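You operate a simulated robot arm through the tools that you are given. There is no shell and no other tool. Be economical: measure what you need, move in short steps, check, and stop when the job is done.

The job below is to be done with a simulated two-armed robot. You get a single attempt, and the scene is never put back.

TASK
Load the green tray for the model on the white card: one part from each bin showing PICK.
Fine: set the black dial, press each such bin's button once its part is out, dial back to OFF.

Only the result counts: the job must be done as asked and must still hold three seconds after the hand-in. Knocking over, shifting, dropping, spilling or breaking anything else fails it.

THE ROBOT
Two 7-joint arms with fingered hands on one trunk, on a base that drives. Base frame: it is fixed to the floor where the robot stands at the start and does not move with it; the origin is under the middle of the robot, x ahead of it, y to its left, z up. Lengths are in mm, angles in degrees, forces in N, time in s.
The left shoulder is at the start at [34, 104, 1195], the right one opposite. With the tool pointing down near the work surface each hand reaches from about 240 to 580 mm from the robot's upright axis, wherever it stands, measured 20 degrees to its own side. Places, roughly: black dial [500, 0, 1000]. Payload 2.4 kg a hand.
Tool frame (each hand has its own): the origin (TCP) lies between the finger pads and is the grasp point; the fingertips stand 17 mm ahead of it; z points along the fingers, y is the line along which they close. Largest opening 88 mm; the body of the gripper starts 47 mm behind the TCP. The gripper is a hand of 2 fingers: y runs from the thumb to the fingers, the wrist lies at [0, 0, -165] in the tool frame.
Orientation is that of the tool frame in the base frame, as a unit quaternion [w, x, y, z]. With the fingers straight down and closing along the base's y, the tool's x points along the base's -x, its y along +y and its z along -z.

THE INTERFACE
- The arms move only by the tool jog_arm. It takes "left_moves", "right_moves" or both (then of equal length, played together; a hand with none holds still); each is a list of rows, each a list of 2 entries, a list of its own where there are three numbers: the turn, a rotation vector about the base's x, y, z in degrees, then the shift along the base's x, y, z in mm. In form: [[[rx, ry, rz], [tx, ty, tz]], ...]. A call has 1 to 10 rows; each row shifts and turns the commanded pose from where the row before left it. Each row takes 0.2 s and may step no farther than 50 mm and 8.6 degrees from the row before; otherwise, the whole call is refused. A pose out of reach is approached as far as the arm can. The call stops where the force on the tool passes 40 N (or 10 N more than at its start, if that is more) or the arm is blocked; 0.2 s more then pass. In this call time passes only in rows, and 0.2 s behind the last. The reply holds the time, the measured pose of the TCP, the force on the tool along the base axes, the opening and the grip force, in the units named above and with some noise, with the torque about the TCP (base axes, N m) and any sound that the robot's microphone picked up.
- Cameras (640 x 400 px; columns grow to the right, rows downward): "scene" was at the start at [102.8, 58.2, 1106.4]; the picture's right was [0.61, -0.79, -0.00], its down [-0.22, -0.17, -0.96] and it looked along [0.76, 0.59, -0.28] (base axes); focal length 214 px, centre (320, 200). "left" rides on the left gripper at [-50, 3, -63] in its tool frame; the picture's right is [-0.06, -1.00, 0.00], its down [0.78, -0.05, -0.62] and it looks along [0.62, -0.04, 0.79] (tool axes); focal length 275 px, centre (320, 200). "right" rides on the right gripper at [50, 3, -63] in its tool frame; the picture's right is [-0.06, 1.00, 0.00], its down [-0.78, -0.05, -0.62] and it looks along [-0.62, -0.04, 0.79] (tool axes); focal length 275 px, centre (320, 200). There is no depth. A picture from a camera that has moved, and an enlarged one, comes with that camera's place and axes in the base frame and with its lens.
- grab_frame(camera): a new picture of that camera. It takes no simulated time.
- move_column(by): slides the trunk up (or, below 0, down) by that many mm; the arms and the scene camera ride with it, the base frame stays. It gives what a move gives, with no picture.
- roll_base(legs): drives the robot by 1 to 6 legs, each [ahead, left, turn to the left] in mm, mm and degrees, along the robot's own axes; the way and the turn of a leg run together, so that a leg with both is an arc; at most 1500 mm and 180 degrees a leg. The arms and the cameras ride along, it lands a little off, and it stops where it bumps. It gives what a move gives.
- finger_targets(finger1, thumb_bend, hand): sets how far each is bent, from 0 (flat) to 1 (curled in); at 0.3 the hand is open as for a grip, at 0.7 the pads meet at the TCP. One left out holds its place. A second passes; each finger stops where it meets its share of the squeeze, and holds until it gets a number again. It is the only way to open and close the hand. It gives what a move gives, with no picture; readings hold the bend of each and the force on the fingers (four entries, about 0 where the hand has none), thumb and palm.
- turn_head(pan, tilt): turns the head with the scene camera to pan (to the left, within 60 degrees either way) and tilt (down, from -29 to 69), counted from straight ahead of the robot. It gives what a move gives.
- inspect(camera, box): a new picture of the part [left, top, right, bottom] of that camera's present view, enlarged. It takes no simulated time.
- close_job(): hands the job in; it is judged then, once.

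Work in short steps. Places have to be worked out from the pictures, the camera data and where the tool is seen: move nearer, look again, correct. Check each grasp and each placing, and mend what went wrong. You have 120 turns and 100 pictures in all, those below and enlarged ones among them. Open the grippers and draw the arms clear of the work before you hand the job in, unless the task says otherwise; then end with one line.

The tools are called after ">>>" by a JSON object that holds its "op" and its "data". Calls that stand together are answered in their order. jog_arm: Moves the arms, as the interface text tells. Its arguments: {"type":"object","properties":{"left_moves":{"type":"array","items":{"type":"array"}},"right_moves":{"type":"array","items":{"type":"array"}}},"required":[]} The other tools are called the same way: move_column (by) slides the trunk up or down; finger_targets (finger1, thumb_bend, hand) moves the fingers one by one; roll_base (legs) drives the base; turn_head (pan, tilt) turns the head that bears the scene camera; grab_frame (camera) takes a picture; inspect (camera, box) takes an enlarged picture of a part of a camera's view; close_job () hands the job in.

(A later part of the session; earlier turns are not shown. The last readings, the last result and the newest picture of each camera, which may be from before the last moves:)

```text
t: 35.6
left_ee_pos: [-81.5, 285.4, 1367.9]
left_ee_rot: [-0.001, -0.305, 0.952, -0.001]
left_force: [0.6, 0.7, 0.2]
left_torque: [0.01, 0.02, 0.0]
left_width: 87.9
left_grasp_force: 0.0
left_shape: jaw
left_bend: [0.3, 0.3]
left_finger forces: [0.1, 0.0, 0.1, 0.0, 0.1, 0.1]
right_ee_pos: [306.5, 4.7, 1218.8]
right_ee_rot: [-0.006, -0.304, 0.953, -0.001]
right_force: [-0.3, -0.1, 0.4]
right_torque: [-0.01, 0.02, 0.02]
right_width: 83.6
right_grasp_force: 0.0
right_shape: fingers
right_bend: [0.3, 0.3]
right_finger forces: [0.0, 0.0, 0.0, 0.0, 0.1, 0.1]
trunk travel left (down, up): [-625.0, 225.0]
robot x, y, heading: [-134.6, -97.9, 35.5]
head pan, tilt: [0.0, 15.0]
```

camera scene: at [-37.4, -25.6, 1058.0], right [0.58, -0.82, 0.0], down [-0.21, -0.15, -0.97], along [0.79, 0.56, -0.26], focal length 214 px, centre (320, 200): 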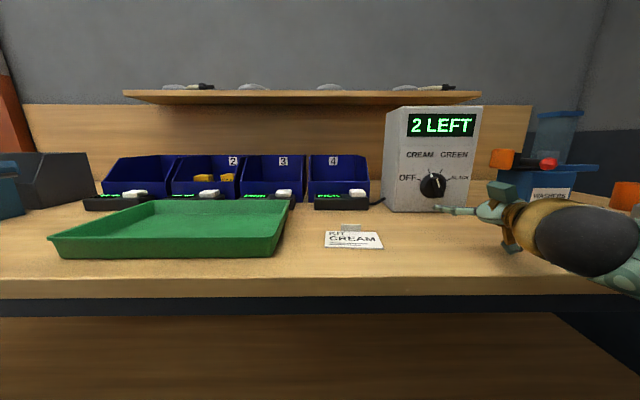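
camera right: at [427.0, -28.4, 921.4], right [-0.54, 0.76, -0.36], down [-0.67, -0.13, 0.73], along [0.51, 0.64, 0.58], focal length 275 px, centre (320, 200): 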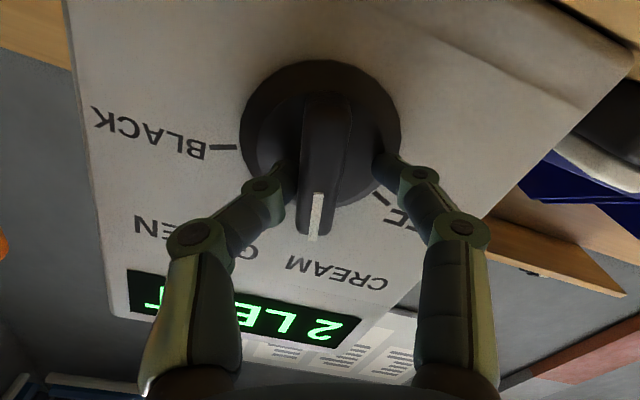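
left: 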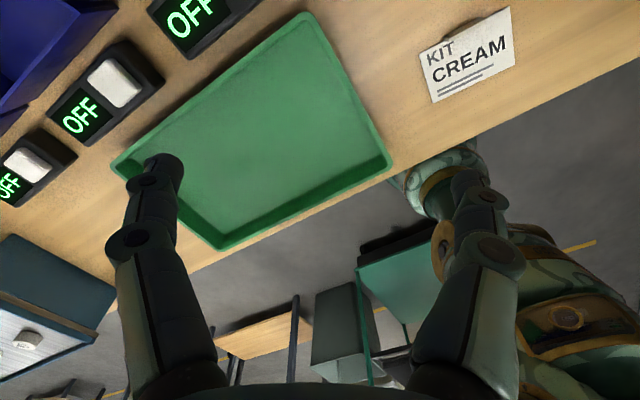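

Hand points down. Now drive towards the bench: ahead 160, left 150, then a further 80 mm, watching for bumps.

>>> {"op": "roll_base", "data": {"legs": [[160, 0, 0], [0, 150, 0], [80, 0, 0]]}}

>>> {"op": "turn_head", "data": {"pan": 0, "tilt": 50}}

>>> {"op": "grab_frame", "data": {"camera": "scene"}}

>>> {"op": "grab_frame", "data": {"camera": "right"}}

```text
t: 38.7
left_ee_pos: [-6.8, 527.0, 1367.7]
left_ee_rot: [-0.001, -0.306, 0.952, 0.0]
left_force: [0.9, -0.4, -0.2]
left_torque: [-0.02, -0.01, 0.0]
left_width: 87.8
left_grasp_force: 0.1
left_shape: jaw
left_bend: [0.3, 0.3]
left_finger forces: [0.0, 0.0, 0.1, 0.1, 0.0, 0.0]
right_ee_pos: [383.2, 246.8, 1218.2]
right_ee_rot: [-0.006, -0.306, 0.952, 0.0]
right_force: [0.4, 1.5, -0.6]
right_torque: [0.01, -0.01, -0.01]
right_width: 83.4
right_grasp_force: 0.1
right_shape: fingers
right_bend: [0.3, 0.3]
right_finger forces: [0.0, 0.0, 0.1, 0.0, 0.1, 0.0]
trunk travel left (down, up): [-625.0, 225.0]
robot x, y, heading: [-62.6, 142.6, 35.7]
head pan, tilt: [0.0, 15.0]
stopped in leg 3: the robot was blocked; the commanded pose is now the measured one
```

```text
t: 39.7
left_ee_pos: [-6.3, 526.9, 1369.0]
left_ee_rot: [-0.001, -0.305, 0.952, -0.001]
left_force: [0.3, -0.7, 0.2]
left_torque: [0.0, -0.01, -0.02]
left_width: 87.9
left_grasp_force: 0.1
left_shape: jaw
left_bend: [0.3, 0.3]
left_finger forces: [0.0, 0.0, 0.0, 0.0, 0.0, 0.0]
right_ee_pos: [383.2, 248.2, 1217.9]
right_ee_rot: [-0.005, -0.306, 0.952, 0.0]
right_force: [0.3, -0.1, 0.1]
right_torque: [0.01, -0.02, 0.02]
right_width: 83.3
right_grasp_force: 0.1
right_shape: fingers
right_bend: [0.3, 0.3]
right_finger forces: [0.1, 0.1, 0.1, 0.0, 0.0, 0.0]
trunk travel left (down, up): [-625.0, 225.0]
robot x, y, heading: [-60.9, 139.9, 35.8]
head pan, tilt: [0.0, 50.0]
```

```text
69 pictures are left
camera scene: at [22.9, 203.7, 1255.6], right [0.58, -0.81, 0.0], down [-0.62, -0.45, -0.64], along [0.52, 0.37, -0.77], focal length 214 px, centre (320, 200)
```

scene: 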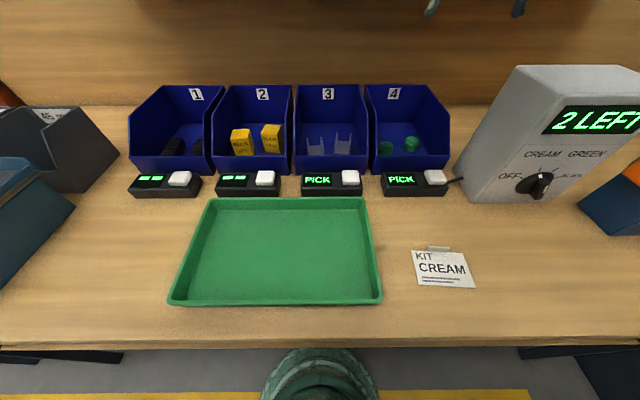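

```text
68 pictures are left
camera right: at [342.0, 219.8, 1283.1], right [-0.53, 0.85, 0.0], down [0.67, 0.42, 0.61], along [0.52, 0.33, -0.79], focal length 275 px, centre (320, 200)
```

right: 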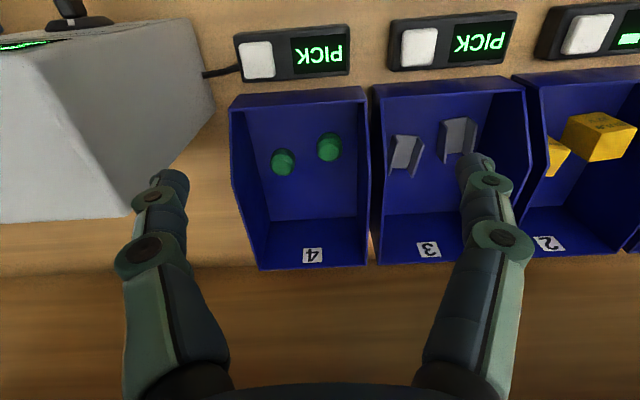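

The base is blocked at n≈32, so the parts are ~565 mm away: the tool needs a forward tilt. Target: near green part in bin 4 (n≈593, r≈19). Lower the trunk, pre-close to ~58 mm and tilt 18° while moving over it.

>>> {"op": "finger_targets", "data": {"hand": "right", "finger1": 0.43, "thumb_bend": 0.43}}

>>> {"op": "move_column", "data": {"by": -130}}

>>> {"op": "jog_arm", "data": {"right_moves": [[[3.5, -4.87, 0], [24, 17.5, 0]], [[3.5, -4.87, 0], [24, 17.5, 0]], [[3.5, -4.87, 0], [24, 17.5, 0]], [[0, 0, 0], [24, 17.5, 0]]]}}

>>> {"op": "grab_frame", "data": {"camera": "right"}}

```text
t: 40.7
left_ee_pos: [-6.7, 526.9, 1368.1]
left_ee_rot: [-0.001, -0.306, 0.952, 0.0]
left_force: [0.5, -0.1, -0.1]
left_torque: [0.01, -0.02, 0.0]
left_width: 88.1
left_grasp_force: 0.1
left_shape: jaw
left_bend: [0.3, 0.3]
left_finger forces: [0.0, 0.1, 0.0, 0.0, 0.0, 0.0]
right_ee_pos: [384.9, 247.1, 1219.0]
right_ee_rot: [-0.006, -0.306, 0.952, 0.0]
right_force: [0.1, -0.6, 1.0]
right_torque: [0.0, -0.01, 0.02]
right_width: 55.7
right_grasp_force: 0.1
right_shape: fingers
right_bend: [0.43, 0.43]
right_finger forces: [0.0, 0.0, 0.0, 0.0, 0.1, 0.0]
trunk travel left (down, up): [-625.0, 225.0]
robot x, y, heading: [-58.2, 142.2, 35.7]
head pan, tilt: [0.0, 50.0]
```

```text
t: 42.2
left_ee_pos: [-7.5, 527.1, 1238.8]
left_ee_rot: [0.0, -0.306, 0.952, 0.001]
left_force: [0.4, 0.7, -0.1]
left_torque: [0.02, -0.04, 0.03]
left_width: 87.7
left_grasp_force: 0.0
left_shape: jaw
left_bend: [0.3, 0.3]
left_finger forces: [0.0, 0.0, 0.1, 0.0, 0.1, 0.0]
right_ee_pos: [383.1, 247.4, 1088.6]
right_ee_rot: [-0.006, -0.307, 0.952, 0.0]
right_force: [0.1, 0.1, 0.2]
right_torque: [-0.03, 0.0, -0.02]
right_width: 55.5
right_grasp_force: 0.0
right_shape: fingers
right_bend: [0.43, 0.43]
right_finger forces: [0.0, 0.0, 0.1, 0.0, 0.0, 0.1]
trunk travel left (down, up): [-495.0, 355.0]
robot x, y, heading: [-61.3, 143.0, 35.6]
head pan, tilt: [0.0, 50.0]
```

```text
t: 43.2
left_ee_pos: [-6.6, 525.8, 1237.5]
left_ee_rot: [-0.001, -0.306, 0.952, -0.001]
left_force: [0.1, -0.3, 0.6]
left_torque: [0.01, 0.0, 0.01]
left_width: 87.9
left_grasp_force: 0.0
left_shape: jaw
left_bend: [0.3, 0.3]
left_finger forces: [0.1, 0.0, 0.0, 0.0, 0.1, 0.1]
right_ee_pos: [481.1, 318.0, 1089.7]
right_ee_rot: [0.144, -0.302, 0.941, 0.048]
right_force: [0.8, 0.1, -1.0]
right_torque: [0.0, -0.03, -0.01]
right_width: 55.3
right_grasp_force: 0.1
right_shape: fingers
right_bend: [0.43, 0.43]
right_finger forces: [0.1, 0.1, 0.0, 0.0, 0.0, 0.0]
trunk travel left (down, up): [-495.0, 355.0]
robot x, y, heading: [-61.3, 144.6, 35.5]
head pan, tilt: [0.0, 50.0]
```

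```text
67 pictures are left
camera right: at [424.3, 280.8, 1136.0], right [-0.53, 0.85, 0.02], down [0.49, 0.29, 0.83], along [0.69, 0.45, -0.56], focal length 275 px, centre (320, 200)
```

right: 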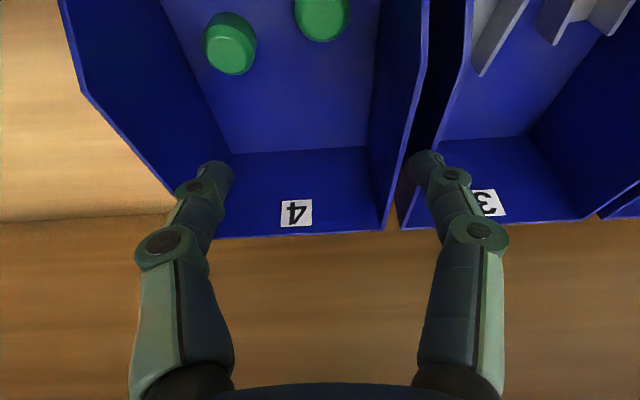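

Part B confirmed at (593, 20). Descend towards it to z≈960 and check.

>>> {"op": "jog_arm", "data": {"right_moves": [[[0, 0, 0], [6, 4, -32]], [[0, 0, 0], [6, 4, -32]], [[0, 0, 0], [0, 0, -32]], [[0, 0, 0], [0, 0, -32]]]}}

>>> {"op": "grab_frame", "data": {"camera": "right"}}

>>> {"op": "grab_frame", "data": {"camera": "scene"}}

```text
t: 44.2
left_ee_pos: [-6.4, 526.1, 1238.5]
left_ee_rot: [-0.001, -0.305, 0.952, 0.0]
left_force: [-0.2, 0.2, 0.8]
left_torque: [0.01, -0.02, 0.03]
left_width: 88.0
left_grasp_force: 0.1
left_shape: jaw
left_bend: [0.3, 0.3]
left_finger forces: [0.1, 0.0, 0.0, 0.1, 0.0, 0.1]
right_ee_pos: [491.0, 326.2, 961.0]
right_ee_rot: [0.143, -0.302, 0.941, 0.048]
right_force: [-0.5, -0.2, 0.3]
right_torque: [-0.01, -0.01, -0.04]
right_width: 55.6
right_grasp_force: 0.1
right_shape: fingers
right_bend: [0.43, 0.43]
right_finger forces: [0.0, 0.1, 0.0, 0.0, 0.0, 0.1]
trunk travel left (down, up): [-495.0, 355.0]
robot x, y, heading: [-62.8, 140.9, 35.7]
head pan, tilt: [0.0, 50.0]
```

```text
66 pictures are left
camera right: at [435.3, 288.8, 1008.2], right [-0.53, 0.85, 0.02], down [0.49, 0.29, 0.82], along [0.69, 0.45, -0.56], focal length 275 px, centre (320, 200)
```

right: 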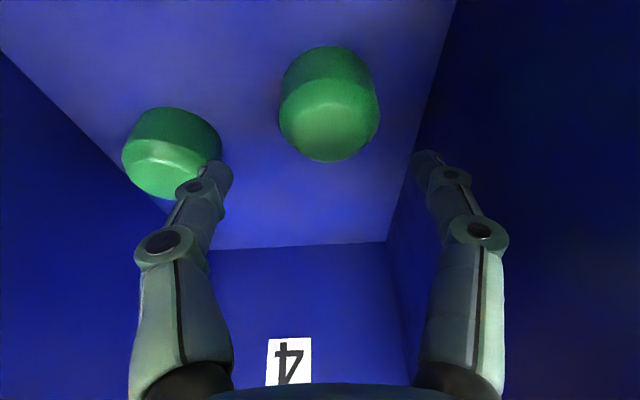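

```text
65 pictures are left
camera scene: at [24.0, 204.6, 1125.0], right [0.58, -0.81, 0.0], down [-0.62, -0.45, -0.64], along [0.52, 0.37, -0.77], focal length 214 px, centre (320, 200)
```

scene: 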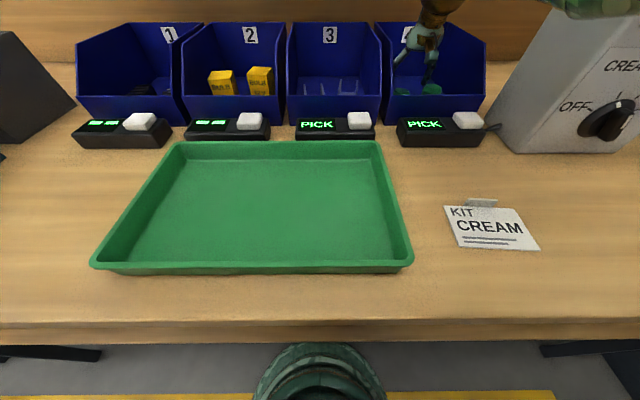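

Hand straddles part B (36 mm wide), with clearance to the wall and part A. Descend the last 40 mm and grip.

>>> {"op": "jog_arm", "data": {"right_moves": [[[0, 0, 0], [-2, 0.3, -20]], [[0, 0, 0], [-2, 0.3, -19]]]}}

>>> {"op": "finger_targets", "data": {"hand": "right", "finger1": 0.7, "thumb_bend": 0.7}}

>>> {"op": "grab_frame", "data": {"camera": "right"}}

```text
t: 44.9
left_ee_pos: [-7.9, 525.6, 1239.1]
left_ee_rot: [0.0, -0.306, 0.952, -0.001]
left_force: [0.1, 0.6, 0.3]
left_torque: [-0.01, -0.04, 0.03]
left_width: 87.9
left_grasp_force: 0.0
left_shape: jaw
left_bend: [0.3, 0.3]
left_finger forces: [0.1, 0.0, 0.0, 0.0, 0.0, 0.0]
right_ee_pos: [488.8, 328.6, 925.9]
right_ee_rot: [0.147, -0.302, 0.94, 0.05]
right_force: [1.1, -0.4, 23.0]
right_torque: [0.03, -0.02, -0.07]
right_width: 57.5
right_grasp_force: 11.9
right_shape: fingers
right_bend: [0.46, 0.43]
right_finger forces: [12.9, 0.0, 0.0, 0.0, 10.5, 0.0]
trunk travel left (down, up): [-495.0, 355.0]
robot x, y, heading: [-61.4, 141.8, 35.7]
head pan, tilt: [0.0, 50.0]
```

```text
t: 45.9
left_ee_pos: [-7.3, 526.0, 1238.7]
left_ee_rot: [0.0, -0.305, 0.952, 0.0]
left_force: [0.2, 0.1, 0.5]
left_torque: [-0.01, 0.0, 0.0]
left_width: 87.9
left_grasp_force: 0.1
left_shape: jaw
left_bend: [0.3, 0.3]
left_finger forces: [0.0, 0.0, 0.0, 0.0, 0.1, 0.0]
right_ee_pos: [488.4, 328.2, 925.1]
right_ee_rot: [0.147, -0.302, 0.94, 0.049]
right_force: [9.4, 5.6, 35.6]
right_torque: [0.31, -0.18, -0.13]
right_width: 54.6
right_grasp_force: 17.7
right_shape: fingers
right_bend: [0.48, 0.5]
right_finger forces: [19.8, 0.0, 0.1, 0.1, 15.6, 0.1]
trunk travel left (down, up): [-495.0, 355.0]
robot x, y, heading: [-57.1, 141.8, 35.6]
head pan, tilt: [0.0, 50.0]
```

```text
64 pictures are left
camera right: at [432.2, 290.3, 971.2], right [-0.53, 0.84, 0.02], down [0.48, 0.28, 0.83], along [0.69, 0.45, -0.56], focal length 275 px, centre (320, 200)
```

right: 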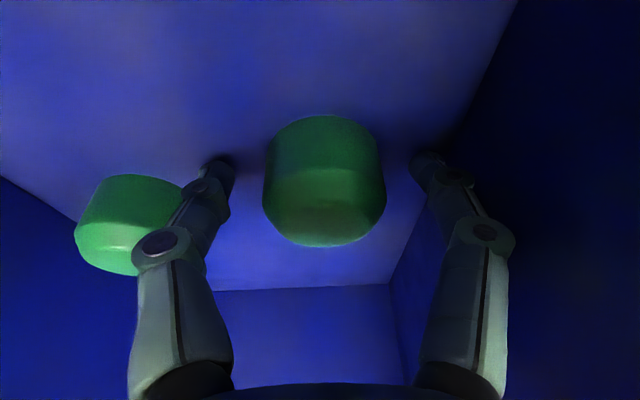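

The fingertips press on the bin floor (35 N) and can't close. Raise 14 mm and re-close.

>>> {"op": "jog_arm", "data": {"right_moves": [[[0, 0, 0], [0, 0, 7]], [[0, 0, 0], [0, 0, 7]]]}}

>>> {"op": "finger_targets", "data": {"hand": "right", "finger1": 0.7, "thumb_bend": 0.7}}

>>> {"op": "grab_frame", "data": {"camera": "right"}}

```text
t: 46.5
left_ee_pos: [-6.3, 526.9, 1237.9]
left_ee_rot: [-0.001, -0.305, 0.952, 0.0]
left_force: [0.2, -0.1, -0.2]
left_torque: [0.0, 0.03, 0.01]
left_width: 87.9
left_grasp_force: 0.1
left_shape: jaw
left_bend: [0.3, 0.3]
left_finger forces: [0.1, 0.1, 0.0, 0.1, 0.0, 0.1]
right_ee_pos: [488.1, 325.2, 932.6]
right_ee_rot: [0.141, -0.302, 0.942, 0.047]
right_force: [-0.1, 0.2, -0.7]
right_torque: [-0.01, -0.01, 0.01]
right_width: 29.5
right_grasp_force: 1.2
right_shape: fingers
right_bend: [0.56, 0.55]
right_finger forces: [1.4, 0.0, 0.0, 0.1, 1.4, 0.0]
trunk travel left (down, up): [-495.0, 355.0]
robot x, y, heading: [-59.8, 143.3, 35.3]
head pan, tilt: [0.0, 50.0]
```

```text
t: 47.5
left_ee_pos: [-6.2, 525.8, 1237.6]
left_ee_rot: [-0.001, -0.306, 0.952, 0.0]
left_force: [-0.5, -0.6, 0.0]
left_torque: [0.02, 0.03, 0.02]
left_width: 88.2
left_grasp_force: 0.0
left_shape: jaw
left_bend: [0.3, 0.3]
left_finger forces: [0.0, 0.1, 0.0, 0.0, 0.0, 0.0]
right_ee_pos: [487.4, 327.0, 934.1]
right_ee_rot: [0.142, -0.303, 0.941, 0.048]
right_force: [-0.4, 0.2, -0.3]
right_torque: [0.0, 0.0, 0.01]
right_width: 27.0
right_grasp_force: 6.5
right_shape: fingers
right_bend: [0.55, 0.63]
right_finger forces: [6.2, 0.0, 0.0, 0.0, 6.5, 0.0]
trunk travel left (down, up): [-495.0, 355.0]
robot x, y, heading: [-59.9, 145.1, 35.4]
head pan, tilt: [0.0, 50.0]
```

```text
63 pictures are left
camera right: at [432.1, 288.7, 980.8], right [-0.53, 0.85, 0.02], down [0.49, 0.29, 0.82], along [0.69, 0.45, -0.57], focal length 275 px, centre (320, 200)
```

right: 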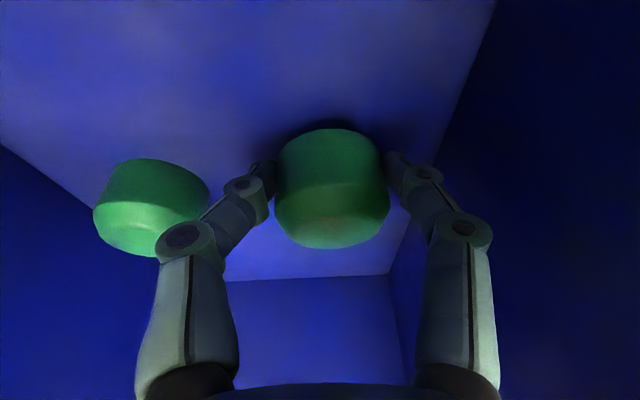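

Now gripped (27 mm, 6.5 N). Lift gently and check.

>>> {"op": "jog_arm", "data": {"right_moves": [[[0, 0, 0], [0, 0, 10]], [[0, 0, 0], [0, 0, 15]], [[0, 0, 0], [0, 0, 20]], [[0, 0, 0], [0, 0, 25]]]}}

>>> {"op": "grab_frame", "data": {"camera": "right"}}

```text
t: 48.5
left_ee_pos: [-5.8, 526.2, 1239.0]
left_ee_rot: [-0.001, -0.305, 0.952, -0.001]
left_force: [-0.8, -0.5, 0.1]
left_torque: [-0.03, -0.04, 0.01]
left_width: 87.9
left_grasp_force: 0.1
left_shape: jaw
left_bend: [0.3, 0.3]
left_finger forces: [0.0, 0.1, 0.0, 0.0, 0.0, 0.0]
right_ee_pos: [489.8, 326.6, 1006.6]
right_ee_rot: [0.144, -0.303, 0.941, 0.048]
right_force: [-0.2, -0.3, -0.2]
right_torque: [0.02, -0.01, -0.01]
right_width: 26.7
right_grasp_force: 6.2
right_shape: fingers
right_bend: [0.55, 0.63]
right_finger forces: [6.2, 0.1, 0.0, 0.0, 6.4, 0.1]
trunk travel left (down, up): [-495.0, 355.0]
robot x, y, heading: [-63.8, 146.7, 35.8]
head pan, tilt: [0.0, 50.0]
```

```text
62 pictures are left
camera right: at [433.1, 287.8, 1052.2], right [-0.53, 0.85, 0.02], down [0.49, 0.29, 0.82], along [0.69, 0.45, -0.57], focal length 275 px, centre (320, 200)
```

right: 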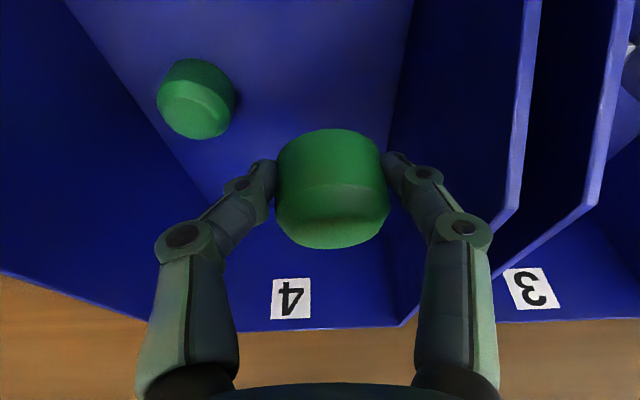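

Held firmly. Carry it over the tray's right-back area (n≈355, r≈−120).

>>> {"op": "jog_arm", "data": {"right_moves": [[[0, 0, 0], [0, 0, 37]], [[0, 0, 0], [0, 0, 37]], [[0, 0, 0], [-45.1, -3.5, 0]], [[0, 0, 0], [-45.1, -3.5, 0]], [[0, 0, 0], [-45.1, -3.5, 0]], [[0, 0, 0], [-45.1, -3.5, 0]], [[0, 0, 0], [-45.1, -3.5, 0]], [[0, 0, 0], [-45.1, -3.5, 0]]]}}

>>> {"op": "grab_frame", "data": {"camera": "right"}}

```text
t: 50.2
left_ee_pos: [-6.9, 526.7, 1236.9]
left_ee_rot: [-0.001, -0.306, 0.952, 0.0]
left_force: [0.1, -0.5, -0.6]
left_torque: [0.02, 0.0, 0.0]
left_width: 88.3
left_grasp_force: 0.1
left_shape: jaw
left_bend: [0.3, 0.3]
left_finger forces: [0.0, 0.0, 0.0, 0.0, 0.0, 0.0]
right_ee_pos: [218.4, 304.2, 1080.9]
right_ee_rot: [0.144, -0.303, 0.941, 0.048]
right_force: [0.3, -0.7, -0.3]
right_torque: [0.0, 0.0, -0.02]
right_width: 26.5
right_grasp_force: 5.9
right_shape: fingers
right_bend: [0.55, 0.64]
right_finger forces: [6.1, 0.0, 0.0, 0.1, 6.4, 0.1]
trunk travel left (down, up): [-495.0, 355.0]
robot x, y, heading: [-59.7, 140.8, 35.6]
head pan, tilt: [0.0, 50.0]
```

```text
61 pictures are left
camera right: at [162.0, 267.3, 1127.6], right [-0.53, 0.84, 0.02], down [0.49, 0.29, 0.82], along [0.69, 0.45, -0.57], focal length 275 px, centre (320, 200)
```

right: 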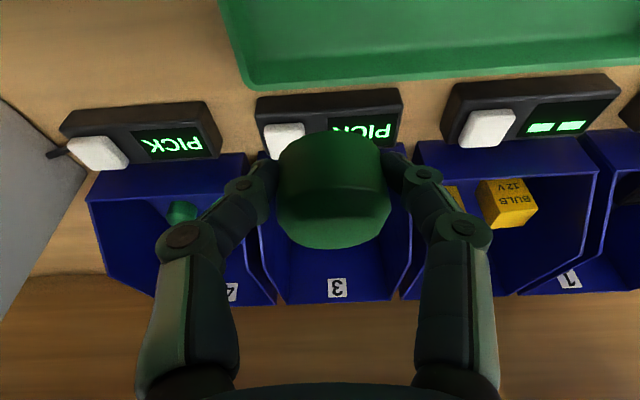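

Over the tray. Lower to z≈940, then in small steps.

>>> {"op": "jog_arm", "data": {"right_moves": [[[0, 0, 0], [0, 0, -40]], [[0, 0, 0], [0, 0, -40]], [[0, 0, 0], [0, 0, -40]], [[0, 0, 0], [0, 0, -20]], [[0, 0, 0], [0, 0, -3]], [[0, 0, 0], [0, 0, -3]]]}}

>>> {"op": "grab_frame", "data": {"camera": "right"}}

>>> {"op": "grab_frame", "data": {"camera": "scene"}}

```text
t: 51.6
left_ee_pos: [-6.8, 527.5, 1237.8]
left_ee_rot: [-0.001, -0.306, 0.952, 0.0]
left_force: [-0.5, -0.2, -0.4]
left_torque: [0.01, 0.02, 0.0]
left_width: 87.8
left_grasp_force: 0.2
left_shape: jaw
left_bend: [0.3, 0.3]
left_finger forces: [0.0, 0.0, 0.0, 0.0, 0.1, 0.1]
right_ee_pos: [217.6, 304.1, 932.6]
right_ee_rot: [0.144, -0.302, 0.941, 0.048]
right_force: [-0.7, -0.1, -0.9]
right_torque: [-0.02, 0.0, -0.03]
right_width: 26.1
right_grasp_force: 5.9
right_shape: fingers
right_bend: [0.55, 0.64]
right_finger forces: [6.0, 0.0, 0.0, 0.0, 6.3, 0.0]
trunk travel left (down, up): [-495.0, 355.0]
robot x, y, heading: [-61.2, 144.2, 35.7]
head pan, tilt: [0.0, 50.0]
```

```text
60 pictures are left
camera right: at [161.2, 266.3, 978.9], right [-0.53, 0.85, 0.02], down [0.49, 0.29, 0.82], along [0.69, 0.45, -0.56], focal length 275 px, centre (320, 200)
```

right: 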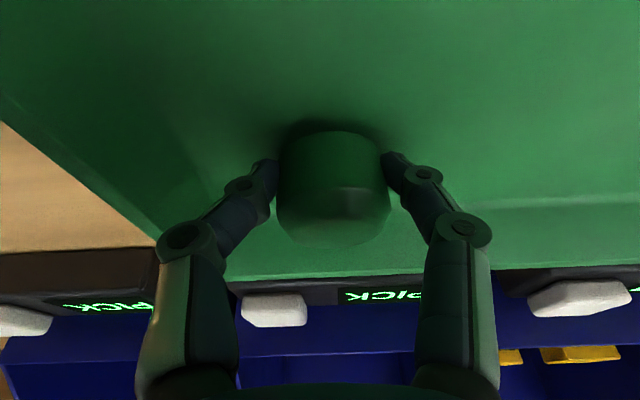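

```text
59 pictures are left
camera scene: at [24.0, 204.5, 1125.0], right [0.58, -0.81, 0.0], down [-0.62, -0.45, -0.64], along [0.52, 0.37, -0.77], focal length 214 px, centre (320, 200)
```

scene: 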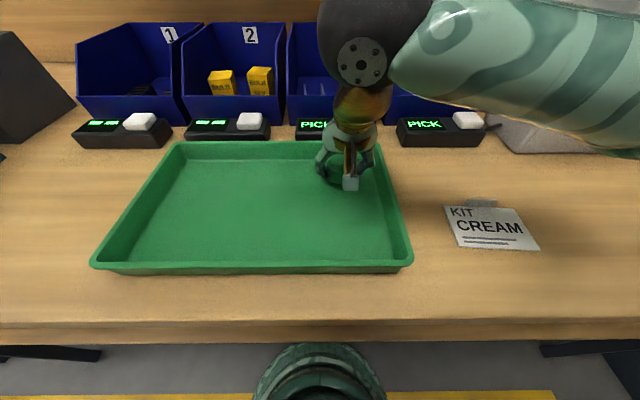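

No contact yet. Descend in 2 mm steps.

>>> {"op": "jog_arm", "data": {"right_moves": [[[0, 0, 0], [0, 0, -2]], [[0, 0, 0], [0, 0, -2]]]}}

```text
t: 52.2
left_ee_pos: [-7.0, 526.6, 1238.5]
left_ee_rot: [0.0, -0.305, 0.952, -0.001]
left_force: [0.4, 0.3, -0.2]
left_torque: [0.02, 0.0, 0.03]
left_width: 87.8
left_grasp_force: 0.1
left_shape: jaw
left_bend: [0.3, 0.3]
left_finger forces: [0.1, 0.0, 0.0, 0.0, 0.0, 0.0]
right_ee_pos: [217.2, 303.6, 929.1]
right_ee_rot: [0.143, -0.302, 0.941, 0.048]
right_force: [-0.2, -0.7, -0.8]
right_torque: [-0.02, 0.03, 0.04]
right_width: 26.1
right_grasp_force: 6.5
right_shape: fingers
right_bend: [0.55, 0.64]
right_finger forces: [6.0, 0.0, 0.1, 0.0, 6.3, 0.0]
trunk travel left (down, up): [-495.0, 355.0]
robot x, y, heading: [-60.2, 142.3, 35.6]
head pan, tilt: [0.0, 50.0]
```

Still none; continue down a few millimetres.

>>> {"op": "jog_arm", "data": {"right_moves": [[[0, 0, 0], [0, 0, -2]], [[0, 0, 0], [0, 0, -2]]]}}

```text
t: 52.9
left_ee_pos: [-6.8, 525.7, 1238.0]
left_ee_rot: [0.0, -0.305, 0.952, 0.0]
left_force: [-0.2, 1.6, 0.3]
left_torque: [0.0, -0.01, -0.01]
left_width: 87.8
left_grasp_force: 0.1
left_shape: jaw
left_bend: [0.3, 0.3]
left_finger forces: [0.0, 0.0, 0.0, 0.1, 0.0, 0.0]
right_ee_pos: [216.3, 305.2, 925.2]
right_ee_rot: [0.144, -0.302, 0.941, 0.047]
right_force: [0.5, -0.6, -0.6]
right_torque: [-0.01, -0.01, -0.01]
right_width: 26.3
right_grasp_force: 5.7
right_shape: fingers
right_bend: [0.55, 0.64]
right_finger forces: [6.0, 0.1, 0.0, 0.0, 6.4, 0.1]
trunk travel left (down, up): [-495.0, 355.0]
robot x, y, heading: [-59.7, 144.8, 35.7]
head pan, tilt: [0.0, 50.0]
```

Continue down.

>>> {"op": "jog_arm", "data": {"right_moves": [[[0, 0, 0], [0, 0, -2]], [[0, 0, 0], [0, 0, -2]]]}}

>>> {"op": "inspect", "data": {"camera": "right", "box": [220, 80, 440, 280]}}

```text
t: 53.5
left_ee_pos: [-7.7, 526.3, 1239.2]
left_ee_rot: [0.0, -0.305, 0.952, 0.0]
left_force: [0.4, 0.0, -0.3]
left_torque: [-0.01, 0.0, 0.0]
left_width: 87.9
left_grasp_force: 0.0
left_shape: jaw
left_bend: [0.3, 0.3]
left_finger forces: [0.0, 0.1, 0.1, 0.0, 0.1, 0.1]
right_ee_pos: [218.6, 305.2, 923.8]
right_ee_rot: [0.146, -0.302, 0.941, 0.051]
right_force: [2.1, -1.4, 30.8]
right_torque: [0.16, -0.05, 0.02]
right_width: 26.0
right_grasp_force: 21.7
right_shape: fingers
right_bend: [0.61, 0.65]
right_finger forces: [22.8, 0.0, 0.1, 0.0, 20.5, 0.0]
trunk travel left (down, up): [-495.0, 355.0]
robot x, y, heading: [-60.1, 143.1, 35.8]
head pan, tilt: [0.0, 50.0]
```

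```text
2.00 times, centred on (330, 180) of right
camera zoom: at [161.2, 267.5, 970.0], right [-0.53, 0.85, 0.03], down [0.48, 0.28, 0.83], along [0.69, 0.45, -0.56], focal length 551 px, centre (300, 240)
```

zoom: 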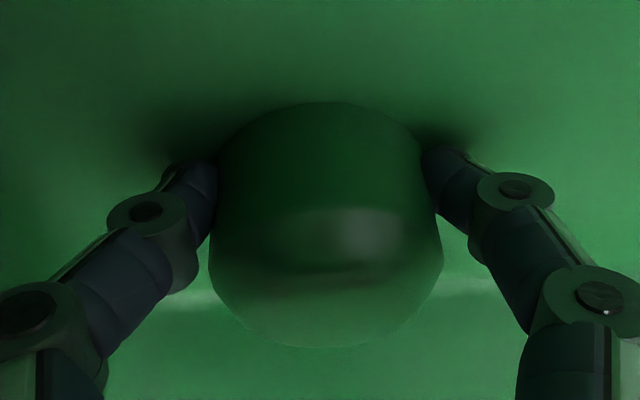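

Contact. Ease up 1.5 mm, release, and lift.

>>> {"op": "jog_arm", "data": {"right_moves": [[[0, 0, 0], [0, 0, 2]]]}}

>>> {"op": "finger_targets", "data": {"hand": "right", "finger1": 0.43, "thumb_bend": 0.43}}

>>> {"op": "jog_arm", "data": {"right_moves": [[[0, 0, 0], [0, 0, 15]], [[0, 0, 0], [0, 0, 40]], [[0, 0, 0], [0, 0, 40]], [[0, 0, 0], [0, 0, 40]]]}}

>>> {"op": "grab_frame", "data": {"camera": "scene"}}

```text
t: 53.9
left_ee_pos: [-6.2, 527.9, 1238.0]
left_ee_rot: [-0.001, -0.306, 0.952, -0.001]
left_force: [-0.3, 0.1, -0.1]
left_torque: [-0.01, 0.03, -0.01]
left_width: 87.8
left_grasp_force: 0.0
left_shape: jaw
left_bend: [0.3, 0.3]
left_finger forces: [0.0, 0.0, 0.0, 0.1, 0.0, 0.0]
right_ee_pos: [216.5, 304.6, 924.2]
right_ee_rot: [0.144, -0.302, 0.941, 0.049]
right_force: [5.3, 3.9, 21.2]
right_torque: [0.37, 0.02, -0.09]
right_width: 26.2
right_grasp_force: 16.7
right_shape: fingers
right_bend: [0.61, 0.65]
right_finger forces: [22.4, 0.0, 0.1, 0.0, 10.8, 0.1]
trunk travel left (down, up): [-495.0, 355.0]
robot x, y, heading: [-58.6, 144.3, 35.7]
head pan, tilt: [0.0, 50.0]
```

```text
t: 54.9
left_ee_pos: [-7.6, 525.7, 1238.7]
left_ee_rot: [0.0, -0.306, 0.952, 0.0]
left_force: [-1.3, -0.2, 0.6]
left_torque: [0.0, -0.02, -0.01]
left_width: 87.8
left_grasp_force: 0.1
left_shape: jaw
left_bend: [0.3, 0.3]
left_finger forces: [0.1, 0.0, 0.0, 0.0, 0.1, 0.0]
right_ee_pos: [217.1, 305.1, 925.1]
right_ee_rot: [0.145, -0.302, 0.941, 0.049]
right_force: [2.0, 3.3, 35.3]
right_torque: [0.13, -0.13, 0.1]
right_width: 32.8
right_grasp_force: 17.9
right_shape: fingers
right_bend: [0.53, 0.54]
right_finger forces: [14.0, 0.0, 0.0, 0.0, 21.7, 0.0]
trunk travel left (down, up): [-495.0, 355.0]
robot x, y, heading: [-62.8, 143.7, 35.5]
head pan, tilt: [0.0, 50.0]
```

```text
t: 55.9
left_ee_pos: [-6.6, 525.6, 1238.5]
left_ee_rot: [-0.001, -0.306, 0.952, 0.0]
left_force: [-0.2, -0.1, 0.1]
left_torque: [-0.04, -0.01, 0.02]
left_width: 87.8
left_grasp_force: 0.0
left_shape: jaw
left_bend: [0.3, 0.3]
left_finger forces: [0.0, 0.0, 0.0, 0.0, 0.1, 0.1]
right_ee_pos: [216.8, 305.4, 1061.3]
right_ee_rot: [0.143, -0.303, 0.941, 0.048]
right_force: [0.1, 0.0, -0.6]
right_torque: [0.03, 0.04, 0.0]
right_width: 54.7
right_grasp_force: 0.0
right_shape: fingers
right_bend: [0.43, 0.43]
right_finger forces: [0.1, 0.0, 0.0, 0.1, 0.1, 0.1]
trunk travel left (down, up): [-495.0, 355.0]
robot x, y, heading: [-61.6, 138.5, 35.7]
head pan, tilt: [0.0, 50.0]
```

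```text
57 pictures are left
camera scene: at [24.1, 204.5, 1125.0], right [0.58, -0.81, 0.0], down [-0.62, -0.45, -0.64], along [0.52, 0.37, -0.77], focal length 214 px, centre (320, 200)
```

scene: 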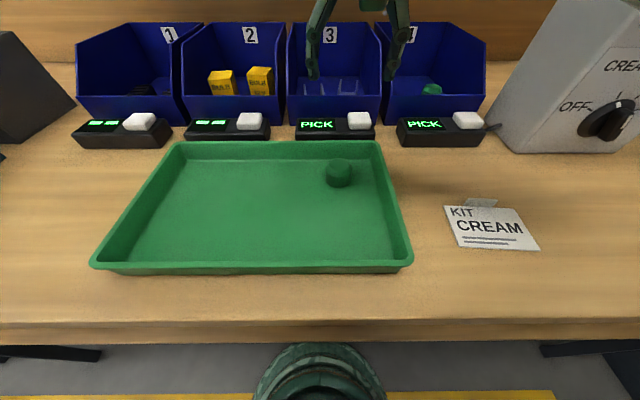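

The green part stands in the tray. Now close the fingers and move over button 4 (≈ n 477, r 104).

>>> {"op": "finger_targets", "data": {"hand": "right", "finger1": 0.7, "thumb_bend": 0.7}}

>>> {"op": "jog_arm", "data": {"right_moves": [[[0, 0, 0], [37.9, -19, 0]], [[0, 0, 0], [37.9, -19, 0]], [[0, 0, 0], [37.9, -19, 0]], [[0, 0, 0], [37.9, -19, 0]], [[0, 0, 0], [37.9, -19, 0]], [[0, 0, 0], [37.9, -19, 0]], [[0, 0, 0], [0, 0, -40]], [[0, 0, 0], [0, 0, -40]]]}}

>>> {"op": "grab_frame", "data": {"camera": "right"}}

>>> {"op": "grab_frame", "data": {"camera": "scene"}}

```text
t: 56.9
left_ee_pos: [-6.4, 526.8, 1238.1]
left_ee_rot: [-0.001, -0.306, 0.952, -0.001]
left_force: [0.1, -0.5, 0.1]
left_torque: [-0.03, -0.02, 0.0]
left_width: 88.0
left_grasp_force: 0.1
left_shape: jaw
left_bend: [0.3, 0.3]
left_finger forces: [0.0, 0.0, 0.0, 0.0, 0.1, 0.0]
right_ee_pos: [217.1, 305.8, 1060.3]
right_ee_rot: [0.143, -0.302, 0.941, 0.047]
right_force: [-0.6, -0.6, 0.0]
right_torque: [0.0, 0.03, 0.01]
right_width: 0.0
right_grasp_force: 0.2
right_shape: fingers
right_bend: [0.7, 0.7]
right_finger forces: [0.0, 0.0, 0.1, 0.0, 0.0, 0.0]
trunk travel left (down, up): [-495.0, 355.0]
robot x, y, heading: [-59.4, 145.5, 35.9]
head pan, tilt: [0.0, 50.0]
```

```text
t: 58.6
left_ee_pos: [-4.7, 526.1, 1237.7]
left_ee_rot: [-0.001, -0.306, 0.952, -0.001]
left_force: [-0.7, 0.4, 0.0]
left_torque: [0.0, -0.03, -0.01]
left_width: 87.8
left_grasp_force: 0.1
left_shape: jaw
left_bend: [0.3, 0.3]
left_finger forces: [0.0, 0.0, 0.0, 0.0, 0.0, 0.0]
right_ee_pos: [443.9, 189.8, 978.8]
right_ee_rot: [0.143, -0.302, 0.941, 0.048]
right_force: [0.3, 0.4, 0.3]
right_torque: [-0.01, -0.01, 0.01]
right_width: 0.0
right_grasp_force: 0.0
right_shape: fingers
right_bend: [0.7, 0.7]
right_finger forces: [0.1, 0.1, 0.0, 0.0, 0.0, 0.1]
trunk travel left (down, up): [-495.0, 355.0]
robot x, y, heading: [-59.4, 141.6, 35.6]
head pan, tilt: [0.0, 50.0]
```

```text
56 pictures are left
camera right: at [388.0, 153.1, 1024.7], right [-0.53, 0.85, 0.02], down [0.49, 0.29, 0.82], along [0.69, 0.45, -0.56], focal length 275 px, centre (320, 200)
```

right: 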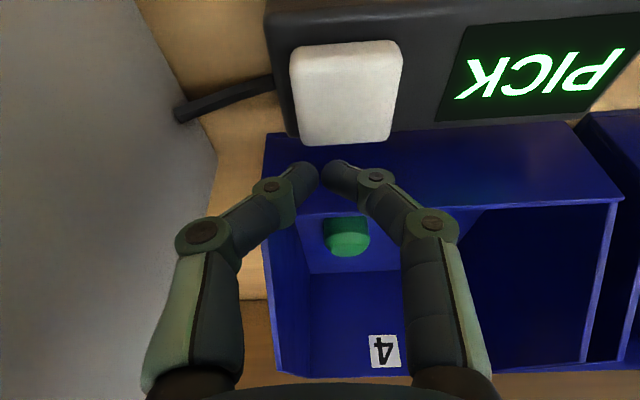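

```text
55 pictures are left
camera scene: at [24.0, 204.6, 1125.0], right [0.58, -0.81, 0.0], down [-0.62, -0.45, -0.64], along [0.52, 0.37, -0.77], focal length 214 px, centre (320, 200)
```

scene: 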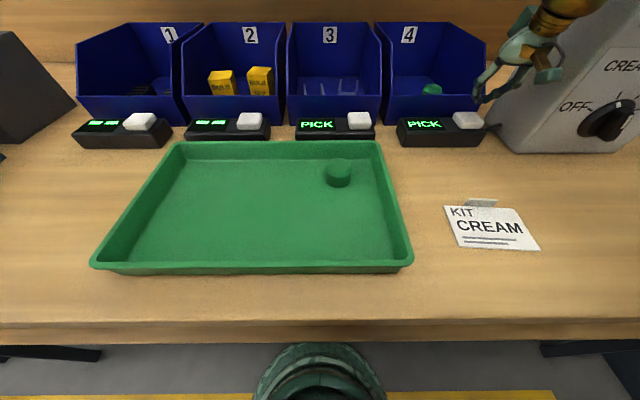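

Button centre is at (469, 94). Correct by −7/−11 mm and descend onto it in small steps.

>>> {"op": "jog_arm", "data": {"right_moves": [[[0, 0, 0], [-12, 5, 0]], [[0, 0, 0], [0, 0, -15]], [[0, 0, 0], [0, 0, -8]], [[0, 0, 0], [0, 0, -4]], [[0, 0, 0], [0, 0, -4]]]}}

>>> {"op": "grab_frame", "data": {"camera": "right"}}

```text
t: 59.9
left_ee_pos: [-9.0, 527.8, 1238.1]
left_ee_rot: [0.001, -0.306, 0.952, 0.0]
left_force: [0.3, 0.1, 0.2]
left_torque: [0.01, -0.02, 0.01]
left_width: 87.9
left_grasp_force: 0.0
left_shape: jaw
left_bend: [0.3, 0.3]
left_finger forces: [0.1, 0.0, 0.1, 0.1, 0.0, 0.0]
right_ee_pos: [432.4, 196.1, 950.3]
right_ee_rot: [0.148, -0.301, 0.941, 0.05]
right_force: [2.6, -2.6, 35.4]
right_torque: [-0.09, -0.15, -0.03]
right_width: 0.0
right_grasp_force: 17.8
right_shape: fingers
right_bend: [0.73, 0.72]
right_finger forces: [12.0, 0.1, 0.0, 0.0, 23.8, 0.1]
trunk travel left (down, up): [-495.0, 355.0]
robot x, y, heading: [-64.6, 139.5, 35.5]
head pan, tilt: [0.0, 50.0]
heard: click
```

```text
54 pictures are left
camera right: at [376.5, 157.9, 997.3], right [-0.53, 0.85, 0.02], down [0.48, 0.28, 0.83], along [0.7, 0.45, -0.56], focal length 275 px, centre (320, 200)
```

right: 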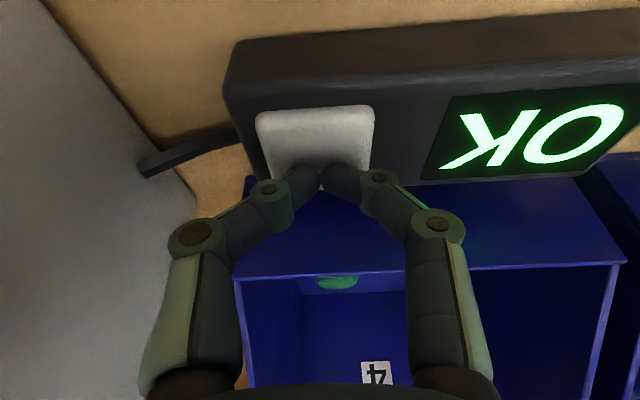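

OK with a click. Lift, slide the base 110 mm left so the right shoulder faces bin 3, and move the hand above the front of bin 3.

>>> {"op": "jog_arm", "data": {"right_moves": [[[0, 0, 0], [0, 0, 15]], [[0, 0, 0], [0, 0, 45]], [[0, 0, 0], [0, 0, 45]], [[0, 0, 0], [0, 0, 45]]]}}

>>> {"op": "roll_base", "data": {"legs": [[0, 110, 0]]}}

>>> {"op": "finger_targets", "data": {"hand": "right", "finger1": 0.43, "thumb_bend": 0.43}}

>>> {"op": "jog_arm", "data": {"right_moves": [[[0, 0, 0], [-22, 30.6, 0]], [[0, 0, 0], [-22, 30.6, 0]], [[0, 0, 0], [-22, 30.6, 0]], [[0, 0, 0], [-22, 30.6, 0]], [[0, 0, 0], [24, 17.5, 0]]]}}

>>> {"op": "grab_frame", "data": {"camera": "right"}}

```text
t: 60.9
left_ee_pos: [-7.3, 525.8, 1237.5]
left_ee_rot: [-0.001, -0.306, 0.952, 0.001]
left_force: [0.5, -0.1, 0.3]
left_torque: [0.02, 0.04, 0.0]
left_width: 88.2
left_grasp_force: 0.2
left_shape: jaw
left_bend: [0.3, 0.3]
left_finger forces: [0.0, 0.0, 0.0, 0.0, 0.0, 0.0]
right_ee_pos: [432.5, 196.6, 1098.9]
right_ee_rot: [0.143, -0.302, 0.941, 0.047]
right_force: [-0.4, -0.1, -1.5]
right_torque: [-0.04, -0.01, 0.01]
right_width: 0.2
right_grasp_force: 0.1
right_shape: fingers
right_bend: [0.7, 0.7]
right_finger forces: [0.0, 0.1, 0.0, 0.1, 0.1, 0.0]
trunk travel left (down, up): [-495.0, 355.0]
robot x, y, heading: [-60.5, 144.3, 35.6]
head pan, tilt: [0.0, 50.0]
```

```text
t: 62.0
left_ee_pos: [-76.0, 619.2, 1238.4]
left_ee_rot: [0.0, -0.308, 0.951, -0.001]
left_force: [-0.3, 0.1, 0.0]
left_torque: [-0.02, 0.01, 0.02]
left_width: 87.9
left_grasp_force: 0.1
left_shape: jaw
left_bend: [0.3, 0.3]
left_finger forces: [0.0, 0.1, 0.0, 0.1, 0.0, 0.1]
right_ee_pos: [366.7, 291.2, 1098.7]
right_ee_rot: [0.143, -0.304, 0.941, 0.048]
right_force: [0.4, 0.4, 0.8]
right_torque: [0.02, 0.01, -0.02]
right_width: 0.4
right_grasp_force: 0.0
right_shape: fingers
right_bend: [0.7, 0.7]
right_finger forces: [0.0, 0.1, 0.0, 0.1, 0.0, 0.0]
trunk travel left (down, up): [-495.0, 355.0]
robot x, y, heading: [-124.7, 235.7, 35.7]
head pan, tilt: [0.0, 50.0]
```

```text
t: 63.0
left_ee_pos: [-74.4, 616.7, 1237.9]
left_ee_rot: [0.0, -0.308, 0.952, 0.0]
left_force: [-0.9, -0.2, -0.1]
left_torque: [0.0, -0.02, 0.01]
left_width: 87.9
left_grasp_force: 0.1
left_shape: jaw
left_bend: [0.3, 0.3]
left_finger forces: [0.0, 0.0, 0.1, 0.0, 0.1, 0.1]
right_ee_pos: [366.4, 290.2, 1097.7]
right_ee_rot: [0.144, -0.303, 0.941, 0.048]
right_force: [0.3, -0.1, 0.1]
right_torque: [0.01, 0.0, 0.02]
right_width: 54.6
right_grasp_force: 0.0
right_shape: fingers
right_bend: [0.43, 0.43]
right_finger forces: [0.0, 0.0, 0.0, 0.0, 0.1, 0.1]
trunk travel left (down, up): [-495.0, 355.0]
robot x, y, heading: [-127.2, 234.2, 35.7]
head pan, tilt: [0.0, 50.0]
```

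```text
t: 64.2
left_ee_pos: [-74.4, 618.6, 1237.9]
left_ee_rot: [0.0, -0.308, 0.951, 0.0]
left_force: [-0.7, 0.3, 0.1]
left_torque: [-0.02, 0.01, -0.05]
left_width: 88.0
left_grasp_force: 0.1
left_shape: jaw
left_bend: [0.3, 0.3]
left_finger forces: [0.0, 0.0, 0.0, 0.0, 0.1, 0.0]
right_ee_pos: [302.9, 430.4, 1100.0]
right_ee_rot: [0.144, -0.304, 0.94, 0.048]
right_force: [0.4, 0.2, 0.1]
right_torque: [0.05, -0.01, 0.01]
right_width: 54.6
right_grasp_force: 0.0
right_shape: fingers
right_bend: [0.43, 0.43]
right_finger forces: [0.0, 0.0, 0.0, 0.0, 0.0, 0.1]
trunk travel left (down, up): [-495.0, 355.0]
robot x, y, heading: [-124.0, 235.8, 35.7]
head pan, tilt: [0.0, 50.0]
```

```text
53 pictures are left
camera right: at [246.2, 392.9, 1145.4], right [-0.54, 0.84, 0.02], down [0.49, 0.29, 0.82], along [0.69, 0.45, -0.57], focal length 275 px, centre (320, 200)
```

right: 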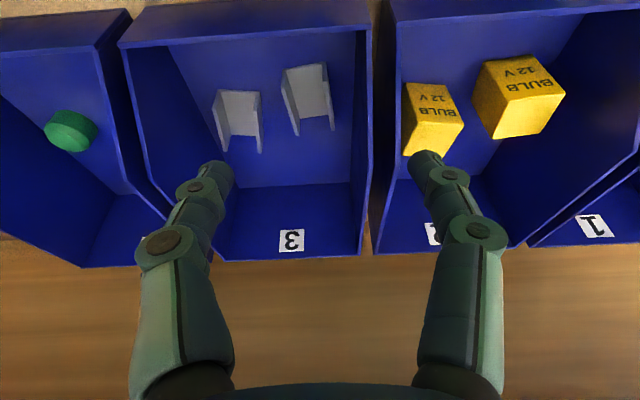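

Bracket (left one in view) is at n≈585, r≈−158, yawed ~10°. Move above it with an 8° yaw and descend to z≈965.

>>> {"op": "jog_arm", "data": {"right_moves": [[[0, 0, 8], [38.6, 19.1, 0]], [[0, 0, 0], [38.6, 19.1, 0]], [[0, 0, 0], [0, 0, -45]], [[0, 0, 0], [0, 0, -45]], [[0, 0, 0], [0, 0, -40]]]}}

>>> {"op": "grab_frame", "data": {"camera": "right"}}

```text
t: 65.4
left_ee_pos: [-73.6, 618.5, 1237.7]
left_ee_rot: [-0.001, -0.308, 0.951, 0.0]
left_force: [-0.5, -0.5, 0.0]
left_torque: [0.02, -0.03, 0.04]
left_width: 87.9
left_grasp_force: 0.1
left_shape: jaw
left_bend: [0.3, 0.3]
left_finger forces: [0.0, 0.0, 0.0, 0.0, 0.1, 0.1]
right_ee_pos: [377.8, 469.5, 967.2]
right_ee_rot: [0.14, -0.369, 0.917, 0.058]
right_force: [0.3, 0.7, -0.1]
right_torque: [0.0, 0.0, 0.01]
right_width: 54.7
right_grasp_force: 0.1
right_shape: fingers
right_bend: [0.43, 0.43]
right_finger forces: [0.0, 0.0, 0.1, 0.0, 0.0, 0.0]
trunk travel left (down, up): [-495.0, 355.0]
robot x, y, heading: [-127.9, 235.0, 35.9]
head pan, tilt: [0.0, 50.0]
```

```text
52 pictures are left
camera right: at [327.9, 424.6, 1013.8], right [-0.65, 0.76, 0.02], down [0.44, 0.35, 0.83], along [0.62, 0.55, -0.56], focal length 275 px, centre (320, 200)
```

right: 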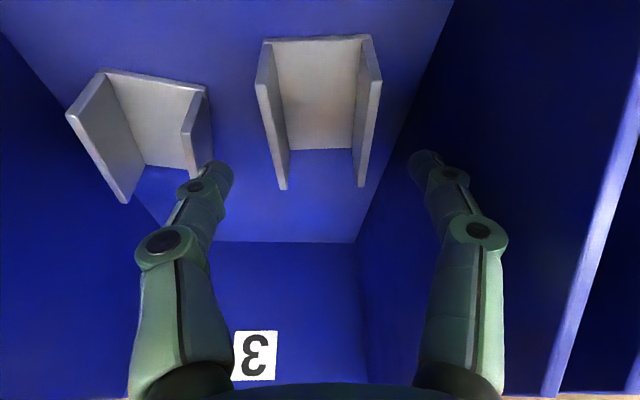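

Well aligned. Narrow the opening slightly to stay clear of the other bracket, descend 32 mm and grip.

>>> {"op": "finger_targets", "data": {"hand": "right", "finger1": 0.46, "thumb_bend": 0.46}}

>>> {"op": "jog_arm", "data": {"right_moves": [[[0, 0, 0], [0, 0, -16]], [[0, 0, 0], [0, 0, -16]]]}}

>>> {"op": "grab_frame", "data": {"camera": "right"}}

```text
t: 66.4
left_ee_pos: [-74.1, 619.8, 1238.5]
left_ee_rot: [-0.001, -0.307, 0.952, -0.001]
left_force: [-1.0, -0.1, 0.0]
left_torque: [0.0, 0.0, -0.01]
left_width: 87.9
left_grasp_force: 0.1
left_shape: jaw
left_bend: [0.3, 0.3]
left_finger forces: [0.0, 0.0, 0.1, 0.1, 0.1, 0.0]
right_ee_pos: [379.3, 469.1, 968.0]
right_ee_rot: [0.139, -0.369, 0.917, 0.059]
right_force: [0.1, -0.1, -0.7]
right_torque: [-0.04, 0.03, 0.01]
right_width: 48.8
right_grasp_force: 0.1
right_shape: fingers
right_bend: [0.46, 0.46]
right_finger forces: [0.0, 0.1, 0.0, 0.0, 0.1, 0.0]
trunk travel left (down, up): [-495.0, 355.0]
robot x, y, heading: [-127.0, 235.2, 36.0]
head pan, tilt: [0.0, 50.0]
```

```text
t: 67.0
left_ee_pos: [-74.7, 618.3, 1237.7]
left_ee_rot: [-0.001, -0.308, 0.951, -0.001]
left_force: [0.7, -0.5, -0.2]
left_torque: [0.0, -0.02, 0.02]
left_width: 87.8
left_grasp_force: 0.1
left_shape: jaw
left_bend: [0.3, 0.3]
left_finger forces: [0.0, 0.0, 0.0, 0.0, 0.1, 0.0]
right_ee_pos: [379.1, 468.1, 935.9]
right_ee_rot: [0.14, -0.369, 0.917, 0.058]
right_force: [-0.1, 0.2, 1.0]
right_torque: [-0.01, 0.0, -0.05]
right_width: 48.6
right_grasp_force: 0.1
right_shape: fingers
right_bend: [0.46, 0.46]
right_finger forces: [0.0, 0.0, 0.0, 0.1, 0.1, 0.0]
trunk travel left (down, up): [-495.0, 355.0]
robot x, y, heading: [-126.8, 235.0, 35.7]
head pan, tilt: [0.0, 50.0]
```

```text
51 pictures are left
camera right: at [328.4, 422.5, 982.1], right [-0.65, 0.76, 0.02], down [0.44, 0.35, 0.82], along [0.62, 0.54, -0.56], focal length 275 px, centre (320, 200)
```

right: 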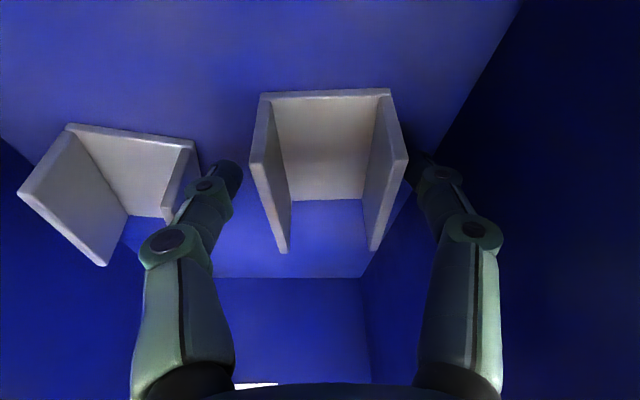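

Straddled with no contact. Close on it.

>>> {"op": "finger_targets", "data": {"hand": "right", "finger1": 0.7, "thumb_bend": 0.7}}

>>> {"op": "jog_arm", "data": {"right_moves": [[[0, 0, 0], [0, 0, 5]], [[0, 0, 0], [0, 0, 10]]]}}

>>> {"op": "grab_frame", "data": {"camera": "right"}}

```text
t: 68.0
left_ee_pos: [-75.1, 617.4, 1237.9]
left_ee_rot: [-0.001, -0.308, 0.951, -0.001]
left_force: [0.5, -0.8, -0.3]
left_torque: [0.01, -0.02, 0.0]
left_width: 87.9
left_grasp_force: 0.1
left_shape: jaw
left_bend: [0.3, 0.3]
left_finger forces: [0.0, 0.0, 0.1, 0.0, 0.0, 0.1]
right_ee_pos: [378.6, 468.4, 936.1]
right_ee_rot: [0.139, -0.369, 0.917, 0.058]
right_force: [-0.4, 0.5, 0.0]
right_torque: [0.0, -0.01, -0.03]
right_width: 31.0
right_grasp_force: 7.2
right_shape: fingers
right_bend: [0.53, 0.6]
right_finger forces: [7.4, 0.0, 0.0, 0.0, 7.4, 0.0]
trunk travel left (down, up): [-495.0, 355.0]
robot x, y, heading: [-125.4, 233.6, 35.7]
head pan, tilt: [0.0, 50.0]
```

```text
t: 68.6
left_ee_pos: [-74.5, 618.5, 1238.4]
left_ee_rot: [0.0, -0.307, 0.952, 0.0]
left_force: [0.1, 0.4, -0.1]
left_torque: [0.01, -0.03, 0.01]
left_width: 87.9
left_grasp_force: 0.0
left_shape: jaw
left_bend: [0.3, 0.3]
left_finger forces: [0.0, 0.0, 0.0, 0.0, 0.0, 0.0]
right_ee_pos: [380.0, 468.5, 950.3]
right_ee_rot: [0.14, -0.37, 0.917, 0.058]
right_force: [0.5, 0.1, -1.1]
right_torque: [-0.02, 0.0, 0.0]
right_width: 31.0
right_grasp_force: 7.5
right_shape: fingers
right_bend: [0.53, 0.6]
right_finger forces: [7.4, 0.1, 0.1, 0.0, 7.3, 0.0]
trunk travel left (down, up): [-495.0, 355.0]
robot x, y, heading: [-127.9, 232.7, 35.8]
head pan, tilt: [0.0, 50.0]
```

```text
50 pictures are left
camera right: at [328.6, 423.2, 997.0], right [-0.65, 0.76, 0.02], down [0.44, 0.35, 0.82], along [0.62, 0.55, -0.57], focal length 275 px, centre (320, 200)
```

right: 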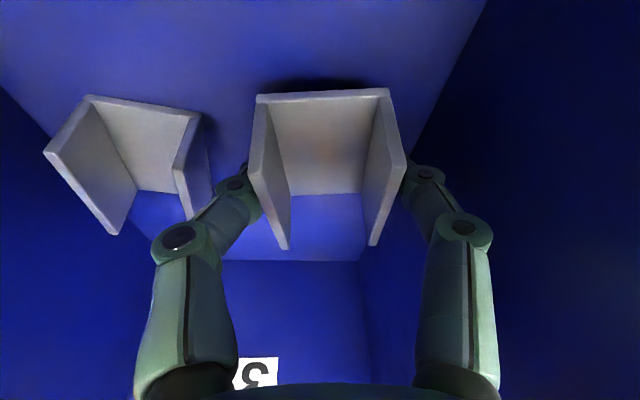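

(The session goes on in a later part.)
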